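You operate a simulated robot arm through the tools that you are given. There is no shell and no other tool. Be economical: measure what you need, move in short steps, check, and stop when the job is done.

You run a simulated two-armed robot. Do the job below in one go: nothing can be reset, and whatever is moved stays where it is left.

TASK
Grease arm one as the grease card says.
Fine: parking lever in and arm stop in first; use the grease pump button; grease selector back to off, then pull the stop out again; the lever stays in. Where these are worked on the way, their far stop is far enough and under half their travel is too little: arm stop.

The check looks at the end state, three seconds after you hand in, the way a careful person would. Anything else that was tipped, shoved, dropped, spilled or broken makes it a failure.

THE ROBOT
Two 7-joint arms with fingered hands on one trunk, on a base that drives. Base frame: it is fixed to the floor where the robot stands at the start and does not move with it; the origin is under the middle of the robot, x ahead of it, y to its left, z up. Units: mm, degrees, N and s.
The left shoulder is at the start at [180, 52, 1057], the right one opposite. With the tool pointing down near the work surface each hand reaches from about 100 to 960 mm from the robot's upright axis, wherever it stands, measured 20 degrees to its own side. Places, roughly: arm stop [700, 0, 800]; grease pump button [300, 400, 500]; grease selector [100, 500, 500]; parking lever [700, 0, 500]; white rocker [400, 300, 500]. Payload 3.7 kg a hand.
The TCP of each hand is the grasp point between the finger pads, 25 mm short of the fingertips. In the tool frame z runs along the fingers and y along their closing line. Largest opening 88 mm; the body of the gripper starts 29 mm behind the TCP. The gripper is a hand of 5 fingers: y runs from the thumb to the fingers, the wrist lies at [-13, -97, -162] in the tool frame, and closing takes about 1.5 s.
Orientation is told as [roll, pitch, yaw] about the base's x, y, z axes, in that order, counted from this pose: with the fingers straight down and the wrist toward the robot, the tool's x, y and z point along [0, 1, 0], [1, 0, 0] and [0, 0, -1] of the base frame.

THE INTERFACE
- The arms move only by the tool send_rows. It takes "left_motion", "right_motion" or both (then of equal length, played together; a hand with none holds still); each is a list of rows, each an object (a shift or turn left out is 0, a gripper value left out holds the last) with "translation": the shift along the tool's x, y, z in units of 25 mm (1.0 is 25 mm), a list of three; "angular": the turn, a rotation vector about the tool's x, y, z in units of 5 degrees (1.0 is 5 degrees), a list of three. In form: [{"translation": [tx, ty, tz], "angular": [rx, ry, rz]}, ...]. A call has 1 to 20 rows; each row shifts and turns the commanded pose from where the row before left it, along the tool's axes as they then stand. "left_fingers" and "right_fingers" are, for a hand that has rows, the opening in per cent of the stroke, from 0 (shut) to 100 (fully open), set as the call begins (left out, the last holds). A call with a number of a shift or a turn outside -1 to 1 is refused whole. A row lasts 0.2 s, in which the tool goes at most 50 mm and 8.6 degrees; a call with a longer step from one row to the next is refused whole, and so is a gripper value outside its range. A pose out of reach is approached as far as the arm can. The call stops where the force on the tool passes 40 N (or 10 N more than at its start, if that is more) or the arm is blocked; 0.2 s more then pass. Each finger travels about 45 mm/s and halts on what it meets, pressing with about 25 N; the grip force reading is that of the motor and also rises with nothing between the fingers. The clock runs only during rows and for 0.2 s after the last one: add rows that do not move to give the fingers time. The reply holds the time, the measured pose of the TCP, the force on the tool along the base axes, the opening and the grip force, in the units named above and with some noise, with the torque about the TCP (base axes, N m) and any sound that the robot's microphone picked up, and new pictures: "pictures" is both (left out), scene, wrist or none (wrist: the cameras of the hands that moved).
- Cameras (640 x 400 px; columns grow to the right, rows downward): "scene" is now at [273.1, -7.6, 1189.8]; the picture's right is [0.77, -0.64, 0.00], its down [-0.34, -0.41, -0.85] and it looks along [0.54, 0.65, -0.53] (base axes); focal length 214 px, centre (320, 200). "left" rides on the left gripper at [-59, -79, -105] in its tool frame; the picture's right is [-0.73, -0.32, 0.61], its down [0.62, -0.68, 0.38] and it looks along [0.29, 0.66, 0.70] (tool axes); focal length 234 px, centre (320, 200). "right" rides on the right gripper at [59, -79, -105] in its tool frame; the picture's right is [-0.73, 0.32, -0.61], its down [-0.62, -0.68, 0.38] and it looks along [-0.29, 0.66, 0.70] (tool axes); focal length 234 px, centre (320, 200). There is no depth. A picture from a camera that has moved, and an enlarged one, comes with that camera's place and axes in the base frame and with its lens.
- slide_trunk(by): slides the trunk up (or, below 0, down) by that many mm; the arms and the scene camera ride with it, the base frame stays. It gives what a move gives, with no picture.
- steer(legs): drives the robot by 1 to 6 legs, each [ahead, left, turn to the left] in mm, mm and degrees, along the robot's own axes; the way and the turn of a leg run together, so that a leg with both is an arc; at most 1500 mm and 180 degrees a leg. The arms and the cameras ride along, it lands a little off, and it stops where it bumps. It gives what a move gives, and a new picture of the scene camera.
- finger_targets(index, middle, ring, little, thumb_bend, thumb_turn, hand): sets how far each is bent, from 0 (flat) to 1 (curled in); at 0.3 the hand is open as for a grip, at 0.7 the pads meet at the TCP. One left out holds its place. A second passes; each finger stops where it meets its share of the squeeze, and holds until it gets a number again. A gripper value or a shape takes the hand back. It gives what a move gives, with no picture; readings hold the bend of each and the force on index, middle, ring, little, thumb and palm. thumb_turn goes from beside the hand (0) to across from the fingers (1), as for a grip.
- grasp_type(shape, hand): the hand has 5 fingers and takes this shape, open, in about a second: jaw (thumb against the fingers, like two jaws); tri (thumb and two fingers); tip (a fingertip pinch); poke (one finger out to press); point (the index stretched); flat (the hand flat); cup (the hand cupped); fist (a fist). The gripper value then closes the fingers along that shape, each until it touches; the sizes above hold for jaw. It gives what a move gives, with no picture.
- pan_tilt(pan, tilt): turns the head with the scene camera to pan (to the left, within 80 degrees either way) and tilt (down, from -29 to 69), counted from straight ahead of the robot. It gives what a move gives, and a new picture of the scene camera.
- enlarge(camera, box): a new picture of the part [left, top, right, bottom] of that camera's present view, enlarged. The clock stands still meanwhile.
- sign_off(): hands the job in; it is judged then, once.

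Go step by step. Nothing tells you exact positions but the pictures and the camera data: compare them with the known pose of the tool, close in by small moves and look again before you grip or let go. The budget is 120 turns and 260 pictures, counting those below and the enlarged ones. Unless the task says otherwise, let go and move clear before handing in, and close with one line.

The tools are called after ">>>" as name(argument=value, ...) on one line, values as JSON. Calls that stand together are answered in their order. send_rows: Moves the arms, as the interface text tells. Its arguments: {"type":"object","properties":{"left_motion":{"type":"array"},"left_fingers":{"type":"number"},"right_motion":{"type":"array"},"right_fingers":{"type":"number"},"pictures":{"type":"string","enum":["both","scene","wrist","none"]}},"required":[]} The other tools are called the same way: slide_trunk (by) slides the trunk up or down; grasp_type (shape, hand) gives the hand a shape; finger_targets (index, middle, ring, little, thumb_bend, thumb_turn, hand) moves the fingers one by one; steer (legs) drives the base; pan_tilt (pan, tilt) turns the head that bears the scene camera; enlarge (camera, box) takes an enlarged picture of a part of a camera's view; sign_off () hands the job in.

At the start:

```text
t: 0.0
left_tool_pos: [350.7, 368.3, 1010.9]
left_tcp_rot: [3.1, -2.4, 1.0]
left_ft_force: [0.8, 0.0, -0.2]
left_torque: [0.01, -0.03, -0.02]
left_grip_width: 87.6
left_finger_force: 0.1
left_shape: jaw
left_bend: [0.3, 0.3, 0.3, 0.3, 0.3, 0.98]
left_finger forces: [0.1, 0.0, 0.0, 0.0, 0.1, 0.1]
right_tool_pos: [537.9, -63.8, 1042.2]
right_tcp_rot: [1.3, -0.9, 0.1]
right_ft_force: [-0.2, -0.1, -0.3]
right_torque: [0.0, 0.01, 0.01]
right_grip_width: 87.8
right_finger_force: 0.1
right_shape: jaw
right_bend: [0.3, 0.3, 0.3, 0.3, 0.3, 0.98]
right_finger forces: [0.1, 0.0, 0.0, 0.0, 0.0, 0.0]
trunk travel left (down, up): [-75.0, 340.0]
robot x, y, heading: [-29.8, -37.0, 0.8]
head pan, tilt: [60.3, 68.8]
```

scene: 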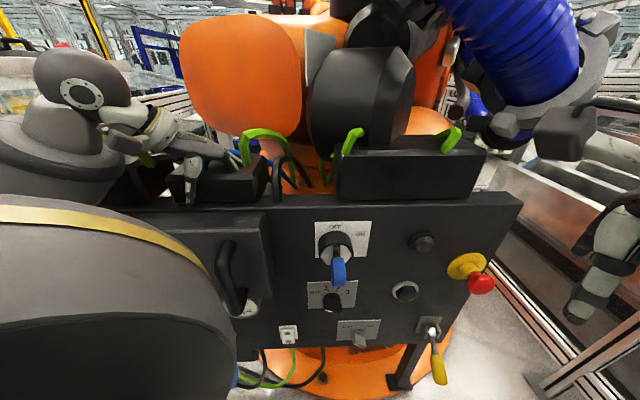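
right: 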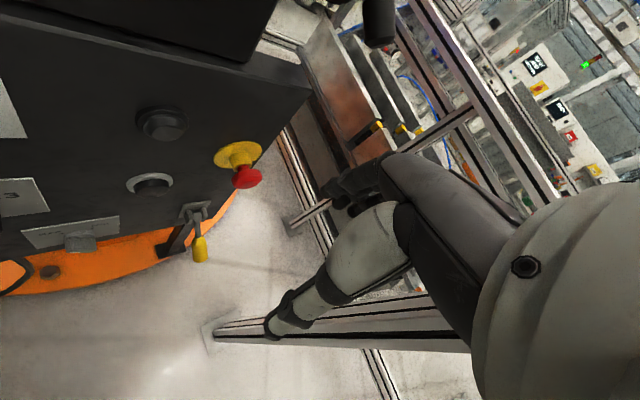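
left: 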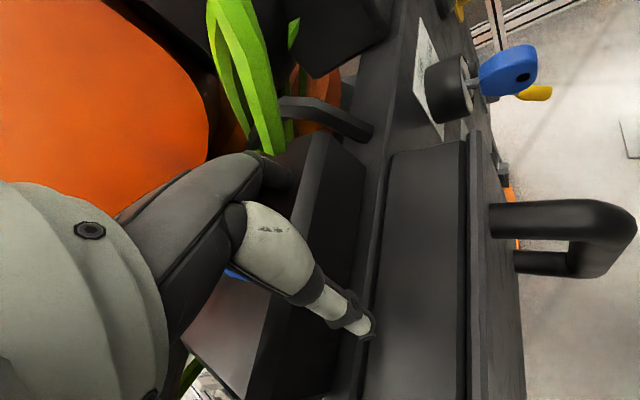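

I see a dark control panel with a key switch, a selector with numbers, round buttons, a red/yellow mushroom knob (probably the arm stop) and a yellow-handled lever. I'll enlarge views to find labels and the grease card.

>>> enlarge(camera="scene", box=[220, 190, 400, 370])

>>> enlarge(camera="scene", box=[360, 210, 520, 390])

>>> pan_tilt(pan=30, tilt=40)

```text
2.22 times, centred on (310, 280) of scene
camera zoom: at [273.1, -7.6, 1189.8], right [0.77, -0.64, 0.0], down [-0.34, -0.41, -0.85], along [0.54, 0.65, -0.53], focal length 477 px, centre (342, 22)
```

zoom: 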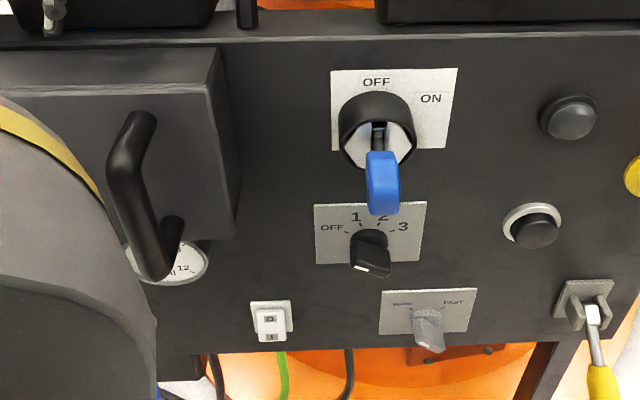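

```text
2.22 times, centred on (440, 300) of scene
camera zoom: at [273.1, -7.6, 1189.8], right [0.77, -0.64, 0.0], down [-0.34, -0.41, -0.85], along [0.54, 0.65, -0.53], focal length 477 px, centre (53, -22)
```

zoom: 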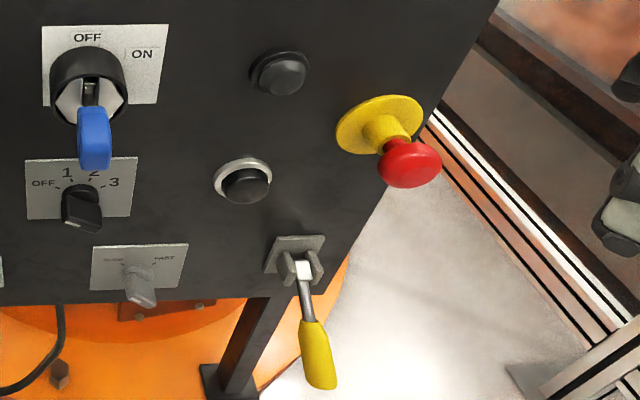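

```text
t: 0.9
left_tool_pos: [349.9, 369.3, 1007.8]
left_tcp_rot: [3.8, -2.0, 1.6]
left_ft_force: [0.3, -0.6, 0.3]
left_torque: [0.02, 0.0, 0.04]
left_grip_width: 87.6
left_finger_force: 0.0
left_shape: jaw
left_bend: [0.3, 0.3, 0.3, 0.3, 0.3, 0.98]
left_finger forces: [0.1, 0.0, 0.1, 0.0, 0.0, 0.0]
right_tool_pos: [545.1, -61.8, 1038.0]
right_tcp_rot: [1.3, -0.4, 0.2]
right_ft_force: [0.1, -0.1, 1.2]
right_torque: [0.0, 0.01, 0.02]
right_grip_width: 87.9
right_finger_force: 0.0
right_shape: jaw
right_bend: [0.3, 0.3, 0.3, 0.3, 0.3, 0.98]
right_finger forces: [0.0, 0.0, 0.0, 0.0, 0.0, 0.1]
trunk travel left (down, up): [-75.0, 340.0]
robot x, y, heading: [-32.0, -41.1, 0.6]
head pan, tilt: [30.0, 40.0]
camera scene: at [281.5, -12.5, 1177.2], right [0.73, -0.68, -0.01], down [-0.43, -0.45, -0.78], along [0.53, 0.57, -0.63], focal length 214 px, centre (320, 200)
```

scene: 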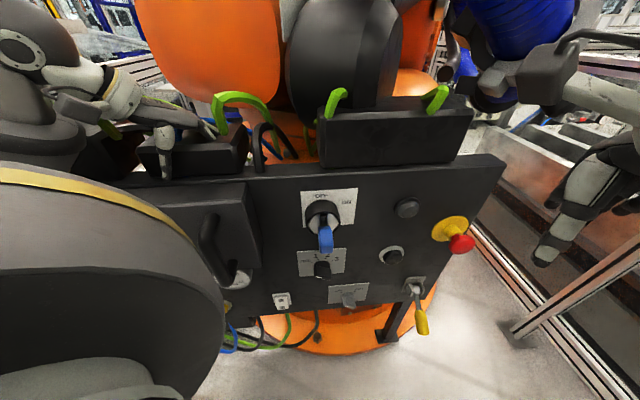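

The lever with the yellow handle and the red mushroom match the parking lever and arm stop. The grease section must be on the left, hidden behind my left arm; I'll look there and enlarge for the card.

>>> pan_tilt(pan=75, tilt=50)

>>> enlarge(camera="left", box=[320, 0, 640, 200])

```text
t: 2.1
left_tool_pos: [351.4, 369.3, 1008.6]
left_tcp_rot: [3.7, -2.1, 1.5]
left_ft_force: [-0.3, 0.4, -0.6]
left_torque: [0.0, 0.05, 0.0]
left_grip_width: 87.6
left_finger_force: 0.0
left_shape: jaw
left_bend: [0.3, 0.3, 0.3, 0.3, 0.3, 0.98]
left_finger forces: [0.0, 0.0, 0.1, 0.0, 0.0, 0.1]
right_tool_pos: [541.5, -61.8, 1036.2]
right_tcp_rot: [0.9, -0.4, 0.4]
right_ft_force: [0.4, -0.2, 0.6]
right_torque: [0.0, 0.01, -0.01]
right_grip_width: 87.8
right_finger_force: 0.0
right_shape: jaw
right_bend: [0.3, 0.3, 0.3, 0.3, 0.3, 0.98]
right_finger forces: [0.0, 0.0, 0.1, 0.0, 0.0, 0.0]
trunk travel left (down, up): [-75.0, 340.0]
robot x, y, heading: [-35.9, -42.7, 1.0]
head pan, tilt: [75.0, 50.0]
camera scene: at [280.6, -13.0, 1176.6], right [0.73, -0.69, -0.01], down [-0.44, -0.46, -0.78], along [0.53, 0.57, -0.63], focal length 214 px, centre (320, 200)
```

scene: 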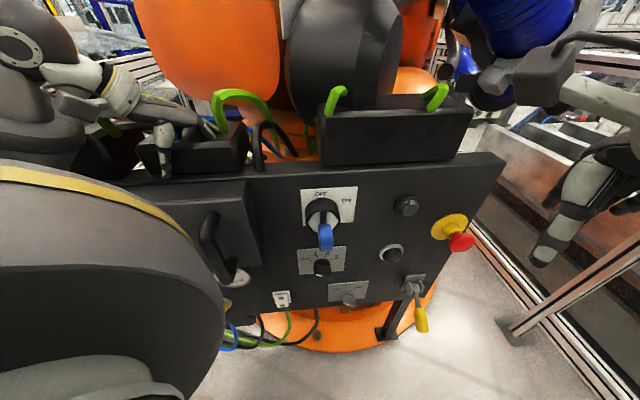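

```text
2.00 times, centred on (480, 100) of left
camera zoom: at [269.2, 301.2, 1106.2], right [-0.28, -0.69, -0.66], down [-0.68, 0.63, -0.37], along [0.67, 0.35, -0.65], focal length 468 px, centre (0, 400)
```

zoom: 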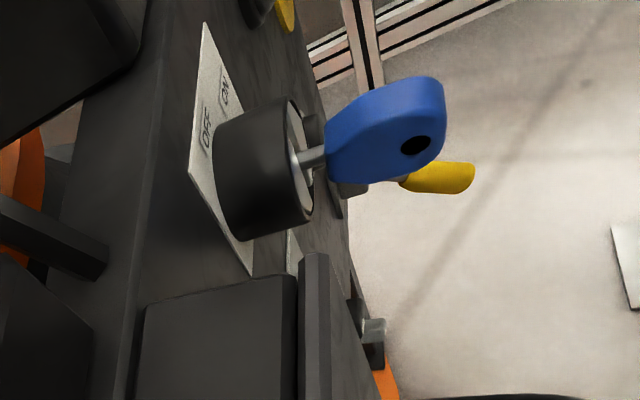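

The head hardly turned though it reports it did, so I'll test it with a different target and see whether the view follows.

>>> pan_tilt(pan=0, tilt=20)

```text
t: 3.5
left_tool_pos: [351.0, 368.6, 1008.8]
left_tcp_rot: [3.8, -2.0, 1.6]
left_ft_force: [-0.1, -0.1, -0.5]
left_torque: [0.0, 0.01, 0.04]
left_grip_width: 87.8
left_finger_force: 0.1
left_shape: jaw
left_bend: [0.3, 0.3, 0.3, 0.3, 0.3, 0.98]
left_finger forces: [0.0, 0.0, 0.0, 0.1, 0.0, 0.0]
right_tool_pos: [544.2, -63.0, 1037.5]
right_tcp_rot: [1.2, -0.4, 0.4]
right_ft_force: [0.6, -0.2, 0.0]
right_torque: [0.01, -0.02, 0.05]
right_grip_width: 88.1
right_finger_force: 0.1
right_shape: jaw
right_bend: [0.3, 0.3, 0.3, 0.3, 0.3, 0.98]
right_finger forces: [0.0, 0.1, 0.0, 0.0, 0.0, 0.0]
trunk travel left (down, up): [-75.0, 340.0]
robot x, y, heading: [-33.0, -46.6, 0.4]
head pan, tilt: [0.0, 20.0]
camera scene: at [315.6, -74.2, 1209.0], right [0.01, -1.0, -0.03], down [-0.32, 0.03, -0.95], along [0.95, 0.02, -0.32], focal length 214 px, centre (320, 200)
```

scene: 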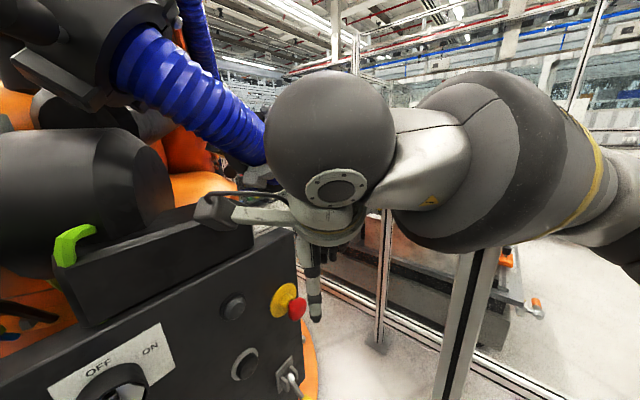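

The head was simply blocked by my raised left arm. I'm too close to the panel; I'll raise the trunk to lift the hands, back off and look over the whole panel.

>>> slide_trunk(by=120)

>>> steer(legs=[[-400, 0, 0]])

>>> pan_tilt(pan=35, tilt=40)

```text
t: 4.6
left_tool_pos: [351.7, 399.5, 1047.4]
left_tcp_rot: [-6.6, -1.2, 5.1]
left_ft_force: [-0.1, -0.3, 0.5]
left_torque: [-0.01, 0.0, 0.01]
left_grip_width: 88.0
left_finger_force: 0.0
left_shape: jaw
left_bend: [0.3, 0.3, 0.3, 0.3, 0.3, 0.98]
left_finger forces: [0.0, 0.0, 0.0, 0.0, 0.0, 0.0]
right_tool_pos: [557.5, -34.9, 1125.9]
right_tcp_rot: [-0.4, -0.7, 0.1]
right_ft_force: [1.2, -0.3, -1.0]
right_torque: [-0.01, 0.01, 0.02]
right_grip_width: 87.8
right_finger_force: 0.0
right_shape: jaw
right_bend: [0.3, 0.3, 0.3, 0.3, 0.3, 0.98]
right_finger forces: [0.0, 0.0, 0.0, 0.0, 0.1, 0.0]
trunk travel left (down, up): [-164.0, 252.0]
robot x, y, heading: [-31.0, -39.1, 0.7]
head pan, tilt: [0.0, 20.0]
stopped: the arm was blocked; the commanded pose is now the measured one
```

```text
t: 7.1
left_tool_pos: [-19.0, 396.7, 1039.9]
left_tcp_rot: [-7.0, -0.7, 4.5]
left_ft_force: [0.5, -0.3, 1.0]
left_torque: [-0.01, 0.01, -0.02]
left_grip_width: 87.7
left_finger_force: 0.1
left_shape: jaw
left_bend: [0.3, 0.3, 0.3, 0.3, 0.3, 0.98]
left_finger forces: [0.0, 0.0, 0.0, 0.1, 0.0, 0.0]
right_tool_pos: [179.6, -39.9, 1119.5]
right_tcp_rot: [-0.7, -0.1, -0.3]
right_ft_force: [0.4, -0.4, -0.4]
right_torque: [0.03, 0.02, 0.01]
right_grip_width: 87.8
right_finger_force: 0.1
right_shape: jaw
right_bend: [0.3, 0.3, 0.3, 0.3, 0.3, 0.98]
right_finger forces: [0.0, 0.0, 0.0, 0.0, 0.0, 0.0]
trunk travel left (down, up): [-164.0, 252.0]
robot x, y, heading: [-411.0, -47.5, 0.1]
head pan, tilt: [0.0, 20.0]
stopped in leg 1: the robot was blocked; the commanded pose is now the measured one
camera scene: at [-128.6, -43.2, 1305.2], right [0.0, -1.0, 0.0], down [-0.34, 0.0, -0.94], along [0.94, 0.0, -0.34], focal length 214 px, centre (320, 200)
```

scene: 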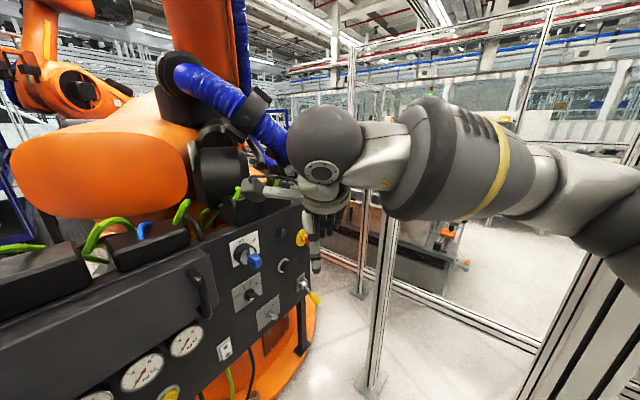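

```text
t: 8.1
left_tool_pos: [-18.9, 396.0, 1039.7]
left_tcp_rot: [-7.0, -0.8, 4.5]
left_ft_force: [-0.1, -0.1, -0.8]
left_torque: [0.01, 0.02, 0.01]
left_grip_width: 87.8
left_finger_force: 0.1
left_shape: jaw
left_bend: [0.3, 0.3, 0.3, 0.3, 0.3, 0.98]
left_finger forces: [0.1, 0.0, 0.0, 0.0, 0.1, 0.1]
right_tool_pos: [180.7, -40.1, 1120.0]
right_tcp_rot: [-0.7, -0.1, -0.3]
right_ft_force: [0.5, 0.5, 0.3]
right_torque: [-0.03, 0.0, 0.01]
right_grip_width: 87.6
right_finger_force: 0.0
right_shape: jaw
right_bend: [0.3, 0.3, 0.3, 0.3, 0.3, 0.98]
right_finger forces: [0.0, 0.0, 0.0, 0.0, 0.0, 0.0]
trunk travel left (down, up): [-164.0, 252.0]
robot x, y, heading: [-413.1, -42.7, 0.0]
head pan, tilt: [35.0, 40.0]
camera scene: at [-152.6, 6.1, 1274.0], right [0.57, -0.82, 0.0], down [-0.53, -0.37, -0.77], along [0.63, 0.44, -0.64], focal length 214 px, centre (320, 200)
```

scene: 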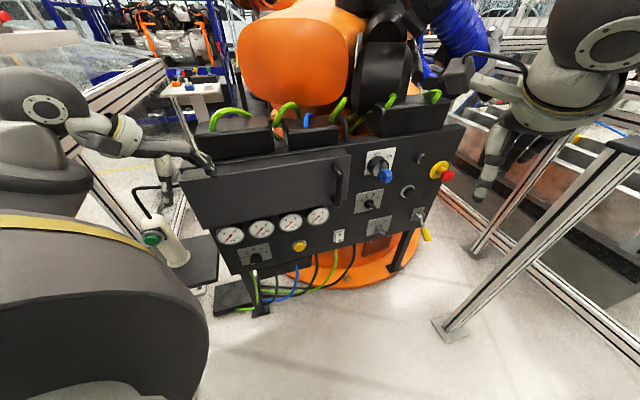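

Now the whole panel is visible: gauges, a grease selector under them, a yellow button, and a hinged cover with a handle. I'll enlarge to read the legends.

>>> enlarge(camera="scene", box=[200, 180, 360, 290])

>>> enlarge(camera="scene", box=[320, 130, 470, 250])

>>> enlarge(camera="scene", box=[90, 60, 270, 280])

```text
3.64 times, centred on (280, 235) of scene
camera zoom: at [-152.6, 6.1, 1274.0], right [0.57, -0.82, 0.0], down [-0.53, -0.37, -0.77], along [0.63, 0.44, -0.64], focal length 780 px, centre (466, 73)
```

zoom: 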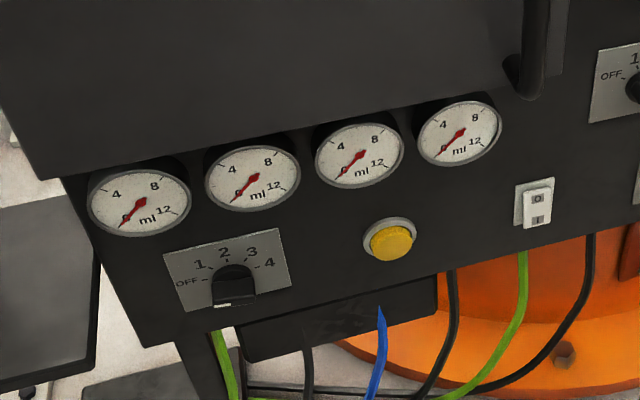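

```text
3.33 times, centred on (395, 190) of scene
camera zoom: at [-152.6, 6.1, 1274.0], right [0.57, -0.82, 0.0], down [-0.53, -0.37, -0.77], along [0.63, 0.44, -0.64], focal length 715 px, centre (70, 233)
```

zoom: 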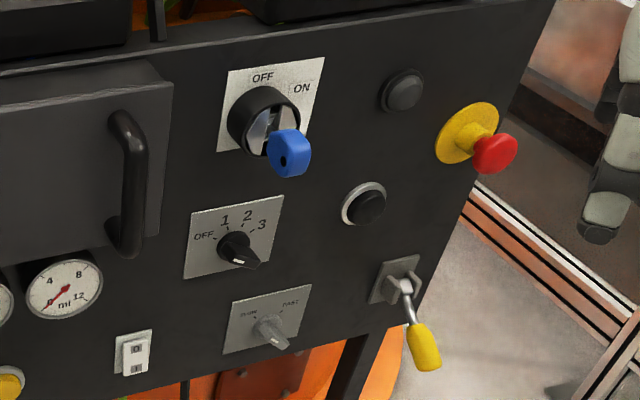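

```text
1.82 times, centred on (180, 170) of scene
camera zoom: at [-152.6, 6.1, 1274.0], right [0.57, -0.82, 0.0], down [-0.53, -0.37, -0.77], along [0.63, 0.44, -0.64], focal length 390 px, centre (574, 254)
```

zoom: 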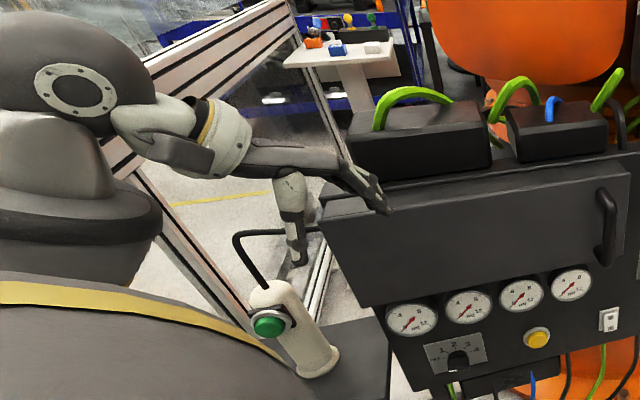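

The grease section has a selector OFF-1-2-3-4, a yellow pump button, four ml gauges, and a white rocker. The card isn't visible yet, so I'll look to the sides before trying the cover.

>>> pan_tilt(pan=70, tilt=30)

>>> pan_tilt(pan=-50, tilt=35)

>>> pan_tilt(pan=25, tilt=5)

```text
t: 9.1
left_tool_pos: [-20.6, 396.9, 1040.7]
left_tcp_rot: [-6.9, -0.7, 4.4]
left_ft_force: [0.5, -1.0, 1.3]
left_torque: [0.0, 0.0, 0.0]
left_grip_width: 87.7
left_finger_force: 0.0
left_shape: jaw
left_bend: [0.3, 0.3, 0.3, 0.3, 0.3, 0.98]
left_finger forces: [0.0, 0.1, 0.0, 0.0, 0.0, 0.1]
right_tool_pos: [180.1, -38.9, 1121.0]
right_tcp_rot: [-0.7, -0.1, -0.2]
right_ft_force: [-1.0, 0.0, 0.2]
right_torque: [0.03, -0.01, 0.01]
right_grip_width: 87.9
right_finger_force: 0.0
right_shape: jaw
right_bend: [0.3, 0.3, 0.3, 0.3, 0.3, 0.98]
right_finger forces: [0.0, 0.0, 0.0, 0.0, 0.0, 0.0]
trunk travel left (down, up): [-164.0, 252.0]
robot x, y, heading: [-414.8, -43.4, -0.2]
head pan, tilt: [70.0, 30.0]
camera scene: at [-191.3, 42.4, 1289.3], right [0.94, -0.34, 0.0], down [-0.17, -0.47, -0.87], along [0.3, 0.81, -0.5], focal length 214 px, centre (320, 200)
```

scene: 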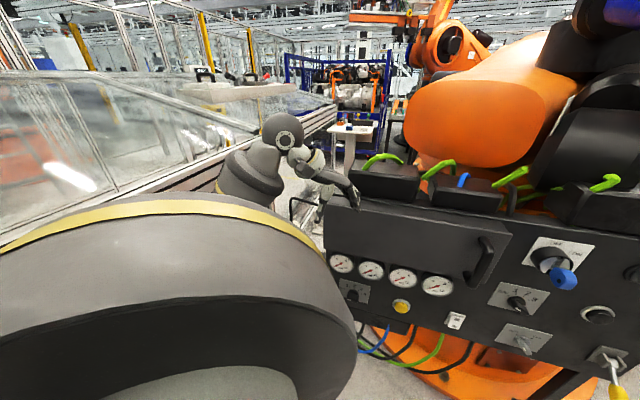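

```text
t: 11.1
left_tool_pos: [-19.3, 397.3, 1040.4]
left_tcp_rot: [-6.9, -0.7, 4.4]
left_ft_force: [0.0, -0.3, 0.7]
left_torque: [0.01, 0.02, 0.02]
left_grip_width: 87.6
left_finger_force: 0.0
left_shape: jaw
left_bend: [0.3, 0.3, 0.3, 0.3, 0.3, 0.98]
left_finger forces: [0.0, 0.0, 0.1, 0.1, 0.0, 0.0]
right_tool_pos: [181.1, -39.9, 1119.9]
right_tcp_rot: [-0.8, -0.2, -0.3]
right_ft_force: [-0.6, 0.4, 0.1]
right_torque: [0.0, -0.01, 0.02]
right_grip_width: 87.7
right_finger_force: 0.0
right_shape: jaw
right_bend: [0.3, 0.3, 0.3, 0.3, 0.3, 0.98]
right_finger forces: [0.0, 0.0, 0.0, 0.0, 0.0, 0.1]
trunk travel left (down, up): [-164.0, 252.0]
robot x, y, heading: [-412.3, -46.1, -0.1]
head pan, tilt: [-50.0, 35.0]
camera scene: at [-165.8, -110.0, 1281.5], right [-0.77, -0.64, 0.0], down [-0.37, 0.44, -0.82], along [0.53, -0.63, -0.57], focal length 214 px, centre (320, 200)
```

scene: 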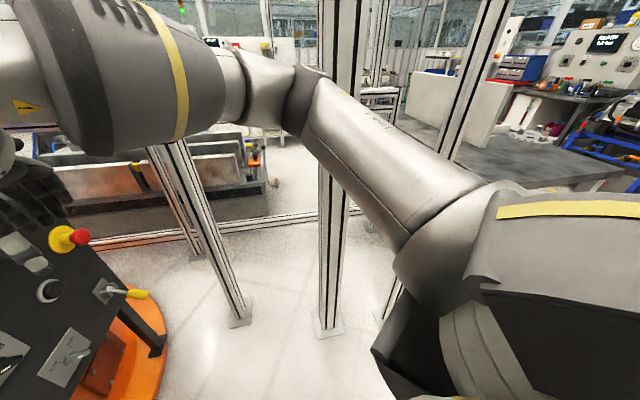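

```text
t: 12.6
left_tool_pos: [-19.4, 396.9, 1041.4]
left_tcp_rot: [-7.0, -0.8, 4.4]
left_ft_force: [0.7, 1.3, -0.1]
left_torque: [-0.02, 0.02, 0.01]
left_grip_width: 87.7
left_finger_force: 0.0
left_shape: jaw
left_bend: [0.3, 0.3, 0.3, 0.3, 0.3, 0.98]
left_finger forces: [0.0, 0.0, 0.1, 0.1, 0.1, 0.0]
right_tool_pos: [180.2, -39.4, 1121.2]
right_tcp_rot: [-0.8, -0.2, -0.4]
right_ft_force: [0.5, 0.2, -0.4]
right_torque: [0.0, 0.0, -0.01]
right_grip_width: 87.5
right_finger_force: 0.1
right_shape: jaw
right_bend: [0.3, 0.3, 0.3, 0.3, 0.3, 0.98]
right_finger forces: [0.0, 0.0, 0.0, 0.0, 0.1, 0.0]
trunk travel left (down, up): [-164.0, 252.0]
robot x, y, heading: [-410.8, -42.7, -0.1]
head pan, tilt: [25.0, 5.0]
camera scene: at [-139.1, -3.9, 1329.7], right [0.42, -0.91, 0.0], down [-0.08, -0.04, -1.0], along [0.9, 0.42, -0.09], focal length 214 px, centre (320, 200)
```

scene: 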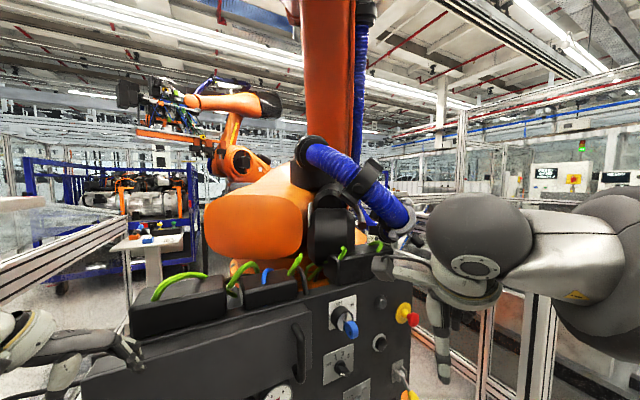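

The panel is roughly vertical with its face normal at about 52° from my heading. Stop is about (706,0,809), lever tip (653,-24,533), rocker (403,288,551), pump button (266,407,540), selector (122,510,550). No card is posted in the open, so it may be behind the cover; I'll turn to face the panel squarely.

>>> steer(legs=[[80, 0, 0], [0, 0, 51]])

>>> pan_tilt(pan=0, tilt=40)

```text
t: 15.9
left_tool_pos: [-412.6, 531.6, 1043.8]
left_tcp_rot: [-6.1, -0.9, 54.7]
left_ft_force: [-0.4, -0.4, -0.3]
left_torque: [0.0, 0.02, 0.04]
left_grip_width: 87.9
left_finger_force: 0.0
left_shape: jaw
left_bend: [0.3, 0.3, 0.3, 0.3, 0.3, 0.98]
left_finger forces: [0.1, 0.0, 0.0, 0.0, 0.0, 0.1]
right_tool_pos: [49.0, 412.7, 1119.1]
right_tcp_rot: [-0.3, -0.1, 50.5]
right_ft_force: [0.2, 0.7, 1.0]
right_torque: [-0.02, -0.03, 0.05]
right_grip_width: 87.9
right_finger_force: 0.0
right_shape: jaw
right_bend: [0.3, 0.3, 0.3, 0.3, 0.3, 0.98]
right_finger forces: [0.1, 0.1, 0.1, 0.0, 0.1, 0.0]
trunk travel left (down, up): [-164.0, 252.0]
robot x, y, heading: [-327.4, -44.5, 50.8]
head pan, tilt: [25.0, 5.0]
stopped in leg 2: the robot was blocked; the commanded pose is now the measured one
camera scene: at [-176.9, 187.5, 1329.9], right [0.97, -0.24, -0.01], down [-0.03, -0.08, -1.0], along [0.24, 0.97, -0.08], focal length 214 px, centre (320, 200)
```

scene: 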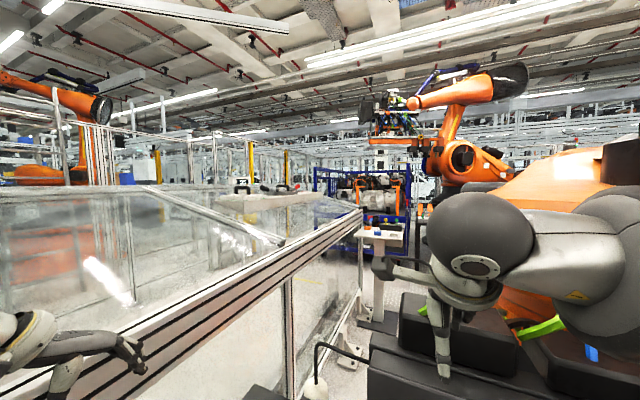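

```text
t: 16.9
left_tool_pos: [-413.5, 532.9, 1043.1]
left_tcp_rot: [-6.1, -0.7, 54.9]
left_ft_force: [0.1, 0.4, -0.7]
left_torque: [0.03, 0.01, -0.01]
left_grip_width: 87.5
left_finger_force: 0.0
left_shape: jaw
left_bend: [0.3, 0.3, 0.3, 0.3, 0.3, 0.98]
left_finger forces: [0.0, 0.1, 0.0, 0.0, 0.0, 0.1]
right_tool_pos: [48.5, 414.8, 1118.1]
right_tcp_rot: [-0.2, 0.0, 50.7]
right_ft_force: [0.7, 0.7, 0.1]
right_torque: [0.02, 0.03, 0.01]
right_grip_width: 87.7
right_finger_force: 0.0
right_shape: jaw
right_bend: [0.3, 0.3, 0.3, 0.3, 0.3, 0.98]
right_finger forces: [0.0, 0.0, 0.0, 0.0, 0.0, 0.1]
trunk travel left (down, up): [-164.0, 252.0]
robot x, y, heading: [-332.1, -44.0, 50.8]
head pan, tilt: [0.0, 40.0]
camera scene: at [-145.4, 166.1, 1273.1], right [0.78, -0.63, -0.01], down [-0.41, -0.5, -0.76], along [0.48, 0.6, -0.64], focal length 214 px, centre (320, 200)
```

scene: 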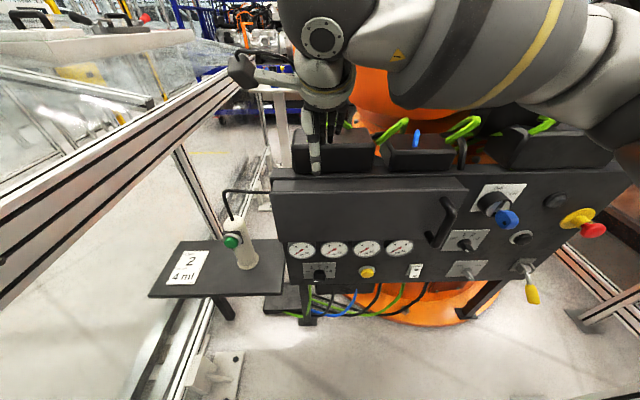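

There is a white card on the side table next to the green-buttoned dispenser. I'll enlarge it.

>>> enlarge(camera="scene", box=[150, 220, 270, 300])

>>> enlarge(camera="scene", box=[450, 170, 610, 310])

>>> enlarge(camera="scene", box=[270, 170, 450, 300])

```text
5.00 times, centred on (210, 260) of scene
camera zoom: at [-145.4, 166.1, 1273.1], right [0.78, -0.63, -0.01], down [-0.41, -0.5, -0.76], along [0.48, 0.6, -0.64], focal length 1072 px, centre (870, -100)
```

zoom: 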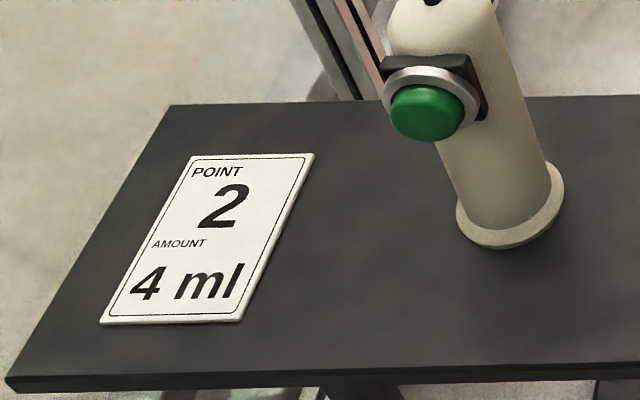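

```text
2.86 times, centred on (530, 240) of scene
camera zoom: at [-145.4, 166.1, 1273.1], right [0.78, -0.63, -0.01], down [-0.41, -0.5, -0.76], along [0.48, 0.6, -0.64], focal length 613 px, centre (-280, 86)
```

zoom: 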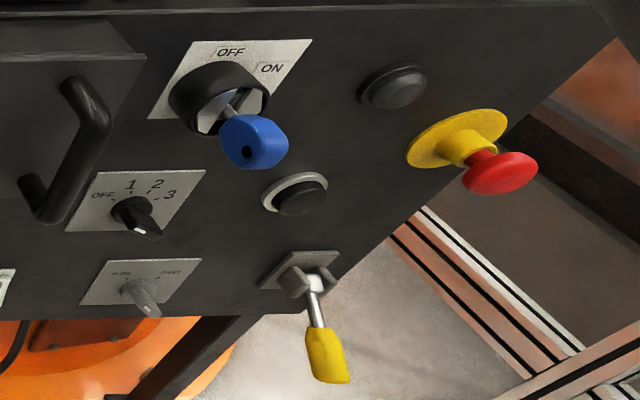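

```text
3.08 times, centred on (360, 235) of scene
camera zoom: at [-145.4, 166.1, 1273.1], right [0.78, -0.63, -0.01], down [-0.41, -0.5, -0.76], along [0.48, 0.6, -0.64], focal length 660 px, centre (197, 92)
```

zoom: 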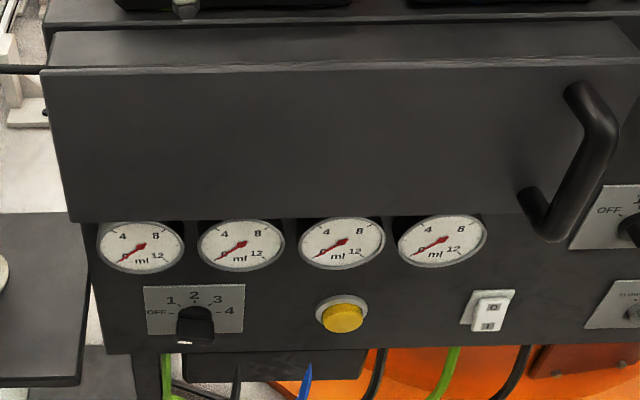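

The card says point 2, 4 ml; all gauges read 0 and the grease selector (OFF-1-4) is at the panel's lower left. Next I pull the right hand back a bit and drive right towards the stop and lever.

>>> send_rows(right_motion=[{"translation": [0, -1, 0]}, {"translation": [0, -1, 0]}, {"translation": [0, -1, 0]}, {"translation": [0, -1, 0]}, {"translation": [0, -1, 0]}, {"translation": [0, -1, 0]}], pictures="none")

>>> pan_tilt(pan=-60, tilt=40)

```text
t: 18.3
left_tool_pos: [-413.6, 531.6, 1042.0]
left_tcp_rot: [-6.2, -0.5, 54.9]
left_ft_force: [0.0, -0.7, 0.1]
left_torque: [0.03, 0.01, -0.02]
left_grip_width: 87.8
left_finger_force: 0.1
left_shape: jaw
left_bend: [0.3, 0.3, 0.3, 0.3, 0.3, 0.98]
left_finger forces: [0.0, 0.0, 0.0, 0.1, 0.0, 0.0]
right_tool_pos: [-48.0, 299.4, 1118.4]
right_tcp_rot: [-0.1, 0.0, 50.7]
right_ft_force: [-0.3, -0.8, 0.4]
right_torque: [0.02, 0.03, 0.04]
right_grip_width: 87.8
right_finger_force: 0.1
right_shape: jaw
right_bend: [0.3, 0.3, 0.3, 0.3, 0.3, 0.98]
right_finger forces: [0.1, 0.0, 0.0, 0.0, 0.1, 0.0]
trunk travel left (down, up): [-164.0, 252.0]
robot x, y, heading: [-331.2, -45.0, 51.1]
head pan, tilt: [0.0, 40.0]
```

```text
t: 19.6
left_tool_pos: [-413.6, 532.3, 1041.9]
left_tcp_rot: [-6.1, -0.7, 54.9]
left_ft_force: [-0.5, -0.1, 1.3]
left_torque: [0.03, 0.0, 0.01]
left_grip_width: 87.6
left_finger_force: 0.0
left_shape: jaw
left_bend: [0.3, 0.3, 0.3, 0.3, 0.3, 0.98]
left_finger forces: [0.0, 0.0, 0.0, 0.0, 0.0, 0.1]
right_tool_pos: [-44.0, 301.5, 1117.3]
right_tcp_rot: [-0.2, 0.2, 50.3]
right_ft_force: [0.1, 0.5, -0.4]
right_torque: [0.0, 0.01, 0.01]
right_grip_width: 87.8
right_finger_force: 0.0
right_shape: jaw
right_bend: [0.3, 0.3, 0.3, 0.3, 0.3, 0.98]
right_finger forces: [0.1, 0.1, 0.1, 0.0, 0.0, 0.0]
trunk travel left (down, up): [-164.0, 252.0]
robot x, y, heading: [-333.2, -45.5, 50.8]
head pan, tilt: [-60.0, 40.0]
camera scene: at [-115.9, 123.4, 1274.9], right [0.27, -0.96, -0.01], down [-0.6, -0.16, -0.78], along [0.75, 0.22, -0.63], focal length 214 px, centre (320, 200)
```

scene: 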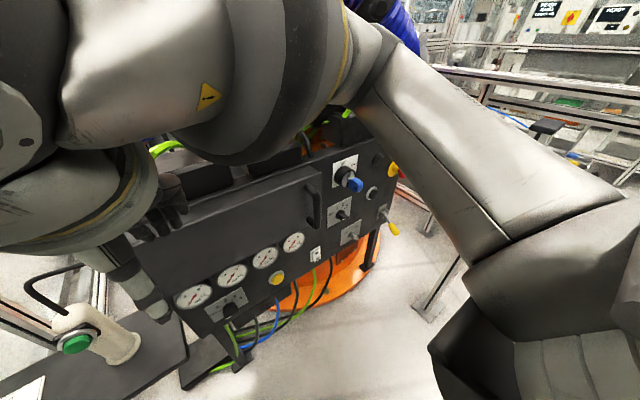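

The right elbow is in front of me, so the way right looks clear. I'll drive 280 mm right and look again.

>>> steer(legs=[[0, -280, 0]])

```text
t: 22.6
left_tool_pos: [-211.8, 363.3, 1040.5]
left_tcp_rot: [-6.6, -0.9, 55.4]
left_ft_force: [0.1, 0.5, -0.1]
left_torque: [-0.02, -0.02, -0.03]
left_grip_width: 87.8
left_finger_force: 0.1
left_shape: jaw
left_bend: [0.3, 0.3, 0.3, 0.3, 0.3, 0.98]
left_finger forces: [0.0, 0.0, 0.0, 0.0, 0.1, 0.0]
right_tool_pos: [156.9, 134.9, 1118.3]
right_tcp_rot: [-0.8, 0.0, 50.7]
right_ft_force: [0.3, 0.3, -0.5]
right_torque: [-0.01, 0.02, 0.03]
right_grip_width: 88.2
right_finger_force: 0.1
right_shape: jaw
right_bend: [0.3, 0.3, 0.3, 0.3, 0.3, 0.98]
right_finger forces: [0.0, 0.0, 0.0, 0.0, 0.0, 0.0]
trunk travel left (down, up): [-164.0, 252.0]
robot x, y, heading: [-116.1, -217.6, 51.3]
head pan, tilt: [-60.0, 40.0]
camera scene: at [86.5, -43.9, 1277.5], right [0.27, -0.96, 0.0], down [-0.59, -0.16, -0.79], along [0.76, 0.21, -0.61], focal length 214 px, centre (320, 200)
```

scene: 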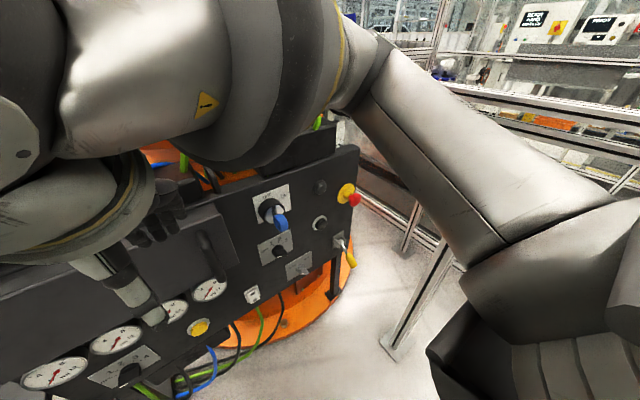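

I'm now about in front of the panel middle. I'll lower the trunk and turn the right hand so that the fingers point at the panel.

>>> slide_trunk(by=-130)

>>> send_rows(right_motion=[{"angular": [-1, 0, 0]}, {"angular": [-1, 0, 0]}, {"angular": [-1, 0, 0]}, {"angular": [-1, 0, 0]}, {"angular": [-1, 0, 0]}, {"angular": [-1, 0, 0]}, {"angular": [-1, 0, 0]}, {"angular": [-1, 0, 0]}, {"angular": [-1, 0, 0]}, {"angular": [-1, 0, 0]}, {"angular": [-1, 0, 0]}, {"angular": [-1, 0, 0]}, {"angular": [-1, 0, 0]}, {"angular": [-1, 0, 0]}, {"angular": [-1, 0, 0]}, {"angular": [-1, 0, 0]}, {"angular": [-0.8, 0, 0]}])

```text
t: 23.6
left_tool_pos: [-209.4, 367.0, 950.1]
left_tcp_rot: [-6.5, 1.0, 55.2]
left_ft_force: [-0.1, 0.3, 0.2]
left_torque: [0.0, -0.01, 0.03]
left_grip_width: 87.7
left_finger_force: 0.1
left_shape: jaw
left_bend: [0.3, 0.3, 0.3, 0.3, 0.3, 0.98]
left_finger forces: [0.1, 0.1, 0.0, 0.0, 0.0, 0.0]
right_tool_pos: [188.6, 171.7, 1003.2]
right_tcp_rot: [-5.6, 8.3, 37.5]
right_ft_force: [-0.5, -0.2, 0.2]
right_torque: [0.03, -0.01, 0.0]
right_grip_width: 87.8
right_finger_force: 0.0
right_shape: jaw
right_bend: [0.3, 0.3, 0.3, 0.3, 0.3, 0.98]
right_finger forces: [0.1, 0.0, 0.0, 0.0, 0.0, 0.0]
trunk travel left (down, up): [-79.0, 336.0]
robot x, y, heading: [-113.8, -220.6, 51.2]
head pan, tilt: [-60.0, 40.0]
stopped: the arm was blocked; the commanded pose is now the measured one
```

```text
t: 27.2
left_tool_pos: [-210.0, 365.7, 949.1]
left_tcp_rot: [-6.6, 0.9, 55.2]
left_ft_force: [-0.4, -0.8, 0.2]
left_torque: [0.02, 0.01, -0.01]
left_grip_width: 87.8
left_finger_force: 0.1
left_shape: jaw
left_bend: [0.3, 0.3, 0.3, 0.3, 0.3, 0.98]
left_finger forces: [0.0, 0.0, 0.0, 0.1, 0.0, 0.0]
right_tool_pos: [291.1, 322.7, 967.5]
right_tcp_rot: [-19.2, -72.6, 57.6]
right_ft_force: [-4.1, -10.9, -4.8]
right_torque: [-0.64, 0.23, -0.11]
right_grip_width: 88.0
right_finger_force: 0.1
right_shape: jaw
right_bend: [0.3, 0.3, 0.3, 0.3, 0.1, 1.0]
right_finger forces: [0.1, 0.0, 0.0, 0.1, 11.2, 0.0]
right hand out of reach, approached as far as the arm can: row 8, 9, 10, 11, 12, 13, 14, 15, 16, 17
trunk travel left (down, up): [-79.0, 336.0]
robot x, y, heading: [-118.0, -216.7, 51.4]
head pan, tilt: [-60.0, 40.0]
camera scene: at [143.2, -5.5, 1175.1], right [-0.07, -1.0, 0.0], down [-0.63, 0.05, -0.78], along [0.77, -0.06, -0.63], focal length 214 px, centre (320, 200)
camera right: at [161.2, 287.1, 916.7], right [0.05, -0.83, 0.55], down [0.57, -0.43, -0.7], along [0.82, 0.35, 0.46], focal length 234 px, centre (320, 200)
```

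scene: 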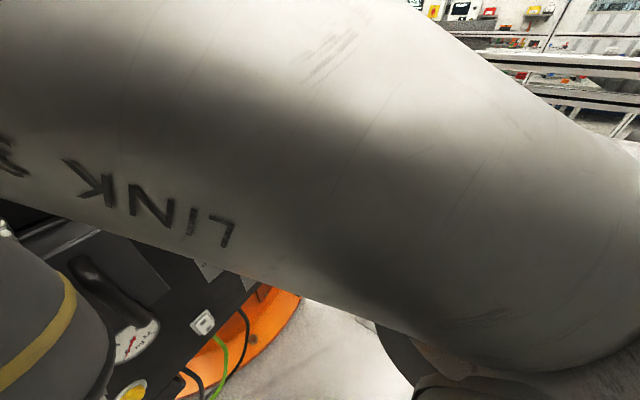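
right: 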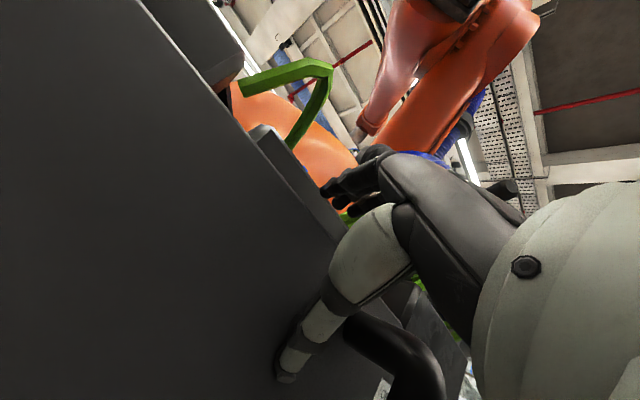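

The right arm is too folded here (thumb brushing the cover). I'll withdraw the hand slightly and then drive back about 200 mm to get a sensible arm stretch.

>>> send_rows(right_motion=[{"translation": [0, 0, -1]}, {"translation": [0, 0, -1]}], pictures="none")

>>> steer(legs=[[-220, 0, 0]])

```text
t: 27.9
left_tool_pos: [-209.2, 365.0, 949.7]
left_tcp_rot: [-6.6, 1.0, 55.2]
left_ft_force: [0.1, -0.3, 0.1]
left_torque: [0.02, -0.01, 0.01]
left_grip_width: 87.6
left_finger_force: 0.0
left_shape: jaw
left_bend: [0.3, 0.3, 0.3, 0.3, 0.3, 0.98]
left_finger forces: [0.1, 0.0, 0.0, 0.0, 0.0, 0.1]
right_tool_pos: [286.2, 339.0, 978.7]
right_tcp_rot: [-20.9, -74.4, 59.3]
right_ft_force: [-11.3, -29.5, -21.8]
right_torque: [-1.18, 0.91, -0.51]
right_grip_width: 88.0
right_finger_force: 0.1
right_shape: jaw
right_bend: [0.3, 0.3, 0.3, 0.3, 0.0, 1.0]
right_finger forces: [0.0, 0.1, 0.0, 0.1, 29.4, 0.0]
right hand out of reach, approached as far as the arm can: row 1, 2
trunk travel left (down, up): [-79.0, 336.0]
robot x, y, heading: [-117.8, -218.3, 51.0]
head pan, tilt: [-60.0, 40.0]
```

```text
t: 29.6
left_tool_pos: [-352.2, 189.4, 950.2]
left_tcp_rot: [-6.5, 1.0, 55.2]
left_ft_force: [0.3, 0.0, -0.6]
left_torque: [0.03, -0.01, -0.01]
left_grip_width: 87.5
left_finger_force: 0.1
left_shape: jaw
left_bend: [0.3, 0.3, 0.3, 0.3, 0.3, 0.98]
left_finger forces: [0.1, 0.1, 0.0, 0.0, 0.1, 0.0]
right_tool_pos: [144.6, 165.6, 981.6]
right_tcp_rot: [-20.6, -74.9, 59.1]
right_ft_force: [0.0, -0.7, 0.4]
right_torque: [-0.05, 0.01, -0.01]
right_grip_width: 87.9
right_finger_force: 0.2
right_shape: jaw
right_bend: [0.3, 0.3, 0.3, 0.3, 0.3, 0.98]
right_finger forces: [0.1, 0.0, 0.0, 0.1, 0.1, 0.0]
trunk travel left (down, up): [-79.0, 336.0]
robot x, y, heading: [-257.1, -392.9, 51.3]
head pan, tilt: [-60.0, 40.0]
camera scene: at [2.6, -181.0, 1177.2], right [-0.07, -1.0, 0.0], down [-0.61, 0.04, -0.79], along [0.79, -0.06, -0.61], focal length 214 px, centre (320, 200)
```

scene: 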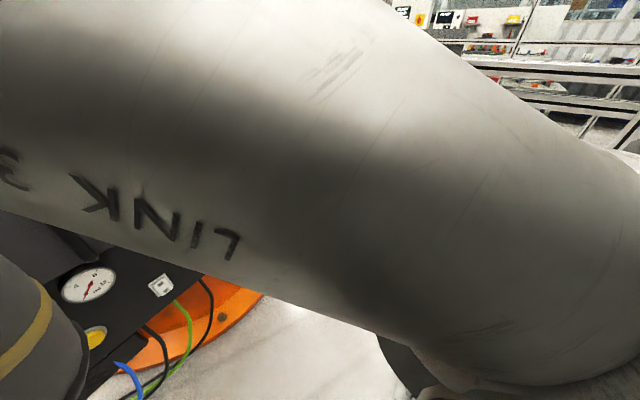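

The arm now has room. I'll carry the right hand rightwards and down towards the stop.

>>> send_rows(right_motion=[{"translation": [-1, -0.5, 0]}, {"translation": [-1, -0.5, 0]}, {"translation": [-1, -0.5, 0]}, {"translation": [-1, -0.5, 0]}, {"translation": [-1, -0.5, 0]}, {"translation": [-1, -0.5, 0]}, {"translation": [-1, -0.5, 0]}, {"translation": [-1, -0.5, 0]}, {"translation": [-1, -0.5, 0]}, {"translation": [-1, -0.5, 0]}])

```text
t: 31.8
left_tool_pos: [-351.7, 189.8, 949.8]
left_tcp_rot: [-6.7, 0.9, 55.2]
left_ft_force: [-0.9, -0.8, -0.3]
left_torque: [0.02, 0.0, -0.01]
left_grip_width: 87.8
left_finger_force: 0.2
left_shape: jaw
left_bend: [0.3, 0.3, 0.3, 0.3, 0.3, 0.98]
left_finger forces: [0.0, 0.0, 0.0, 0.1, 0.0, 0.0]
right_tool_pos: [149.1, 159.7, 978.7]
right_tcp_rot: [-20.4, -74.6, 58.5]
right_ft_force: [0.1, -0.9, 0.1]
right_torque: [0.02, 0.0, 0.01]
right_grip_width: 87.9
right_finger_force: 0.1
right_shape: jaw
right_bend: [0.3, 0.3, 0.3, 0.3, 0.3, 0.98]
right_finger forces: [0.1, 0.0, 0.0, 0.0, 0.0, 0.0]
right hand out of reach, approached as far as the arm can: row 1, 2, 3, 4, 5, 6, 7, 8, 9, 10
trunk travel left (down, up): [-79.0, 336.0]
robot x, y, heading: [-258.2, -395.9, 51.5]
head pan, tilt: [-60.0, 40.0]
camera scene: at [2.2, -181.0, 1175.5], right [-0.08, -1.0, 0.0], down [-0.63, 0.05, -0.78], along [0.78, -0.06, -0.63], focal length 214 px, centre (320, 200)
camera right: at [21.4, 125.6, 923.4], right [0.03, -0.85, 0.53], down [0.59, -0.41, -0.69], along [0.81, 0.34, 0.49], focal length 234 px, centre (320, 200)
```

scene: 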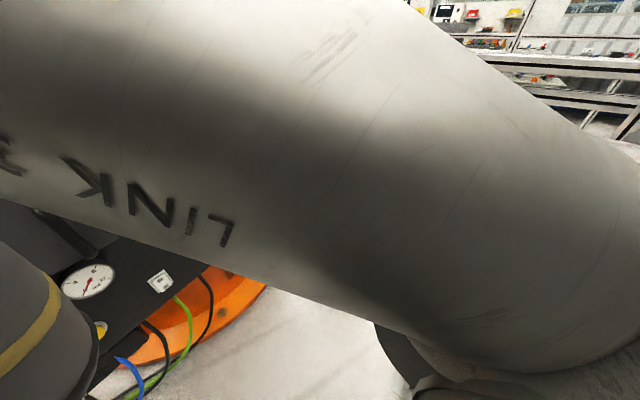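
right: 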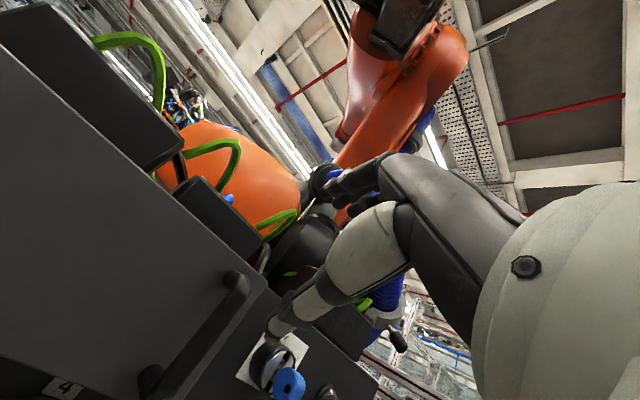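

The arm sits at a joint limit with this hand pitch. I'll undo half of the pitch so that it frees itself, then look.

>>> send_rows(right_motion=[{"angular": [1, 0, 0]}, {"angular": [1, 0, 0]}, {"angular": [1, 0, 0]}, {"angular": [1, 0, 0]}, {"angular": [1, 0, 0]}, {"angular": [1, 0, 0]}, {"angular": [1, 0, 0]}, {"angular": [1, 0, 0]}, {"angular": [1, 0, 0]}, {"angular": [1, 0, 0]}, {}, {}])

```text
t: 34.4
left_tool_pos: [-350.3, 190.6, 949.7]
left_tcp_rot: [-6.6, 0.9, 55.1]
left_ft_force: [0.0, 0.4, 0.0]
left_torque: [0.03, 0.01, -0.03]
left_grip_width: 88.0
left_finger_force: 0.1
left_shape: jaw
left_bend: [0.3, 0.3, 0.3, 0.3, 0.3, 0.98]
left_finger forces: [0.0, 0.1, 0.0, 0.1, 0.0, 0.1]
right_tool_pos: [148.6, 159.1, 978.5]
right_tcp_rot: [-5.8, -25.8, 41.5]
right_ft_force: [0.6, 0.6, 0.2]
right_torque: [0.02, -0.02, 0.01]
right_grip_width: 87.8
right_finger_force: 0.1
right_shape: jaw
right_bend: [0.3, 0.3, 0.3, 0.3, 0.3, 0.98]
right_finger forces: [0.1, 0.1, 0.1, 0.1, 0.0, 0.1]
trunk travel left (down, up): [-79.0, 336.0]
robot x, y, heading: [-262.5, -392.7, 51.0]
head pan, tilt: [-60.0, 40.0]
camera scene: at [0.9, -187.2, 1174.0], right [-0.15, -0.99, 0.0], down [-0.64, 0.1, -0.77], along [0.76, -0.12, -0.64], focal length 214 px, centre (320, 200)
camera right: at [17.4, 135.4, 1032.0], right [0.43, -0.5, 0.75], down [0.08, -0.81, -0.58], along [0.9, 0.31, -0.31], focal length 234 px, centre (320, 200)
```

scene: 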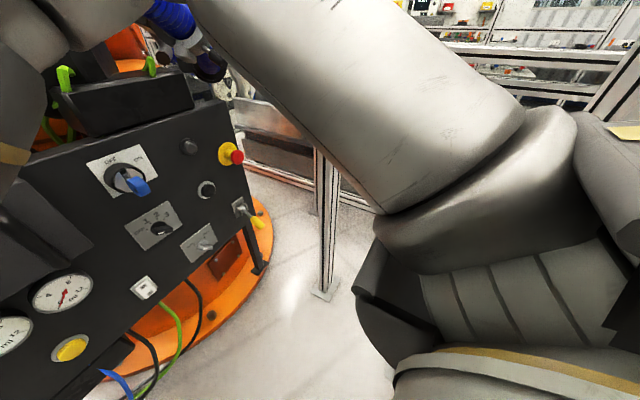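
right: 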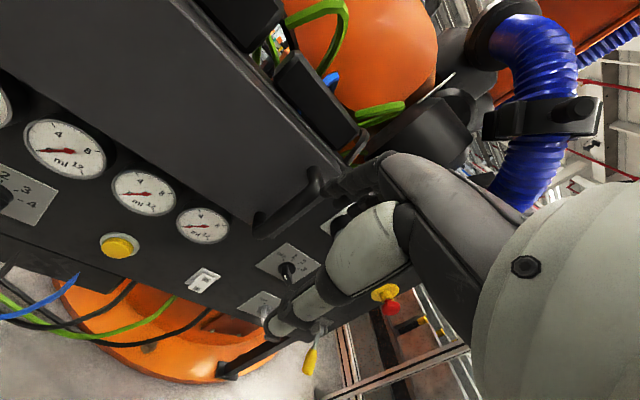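

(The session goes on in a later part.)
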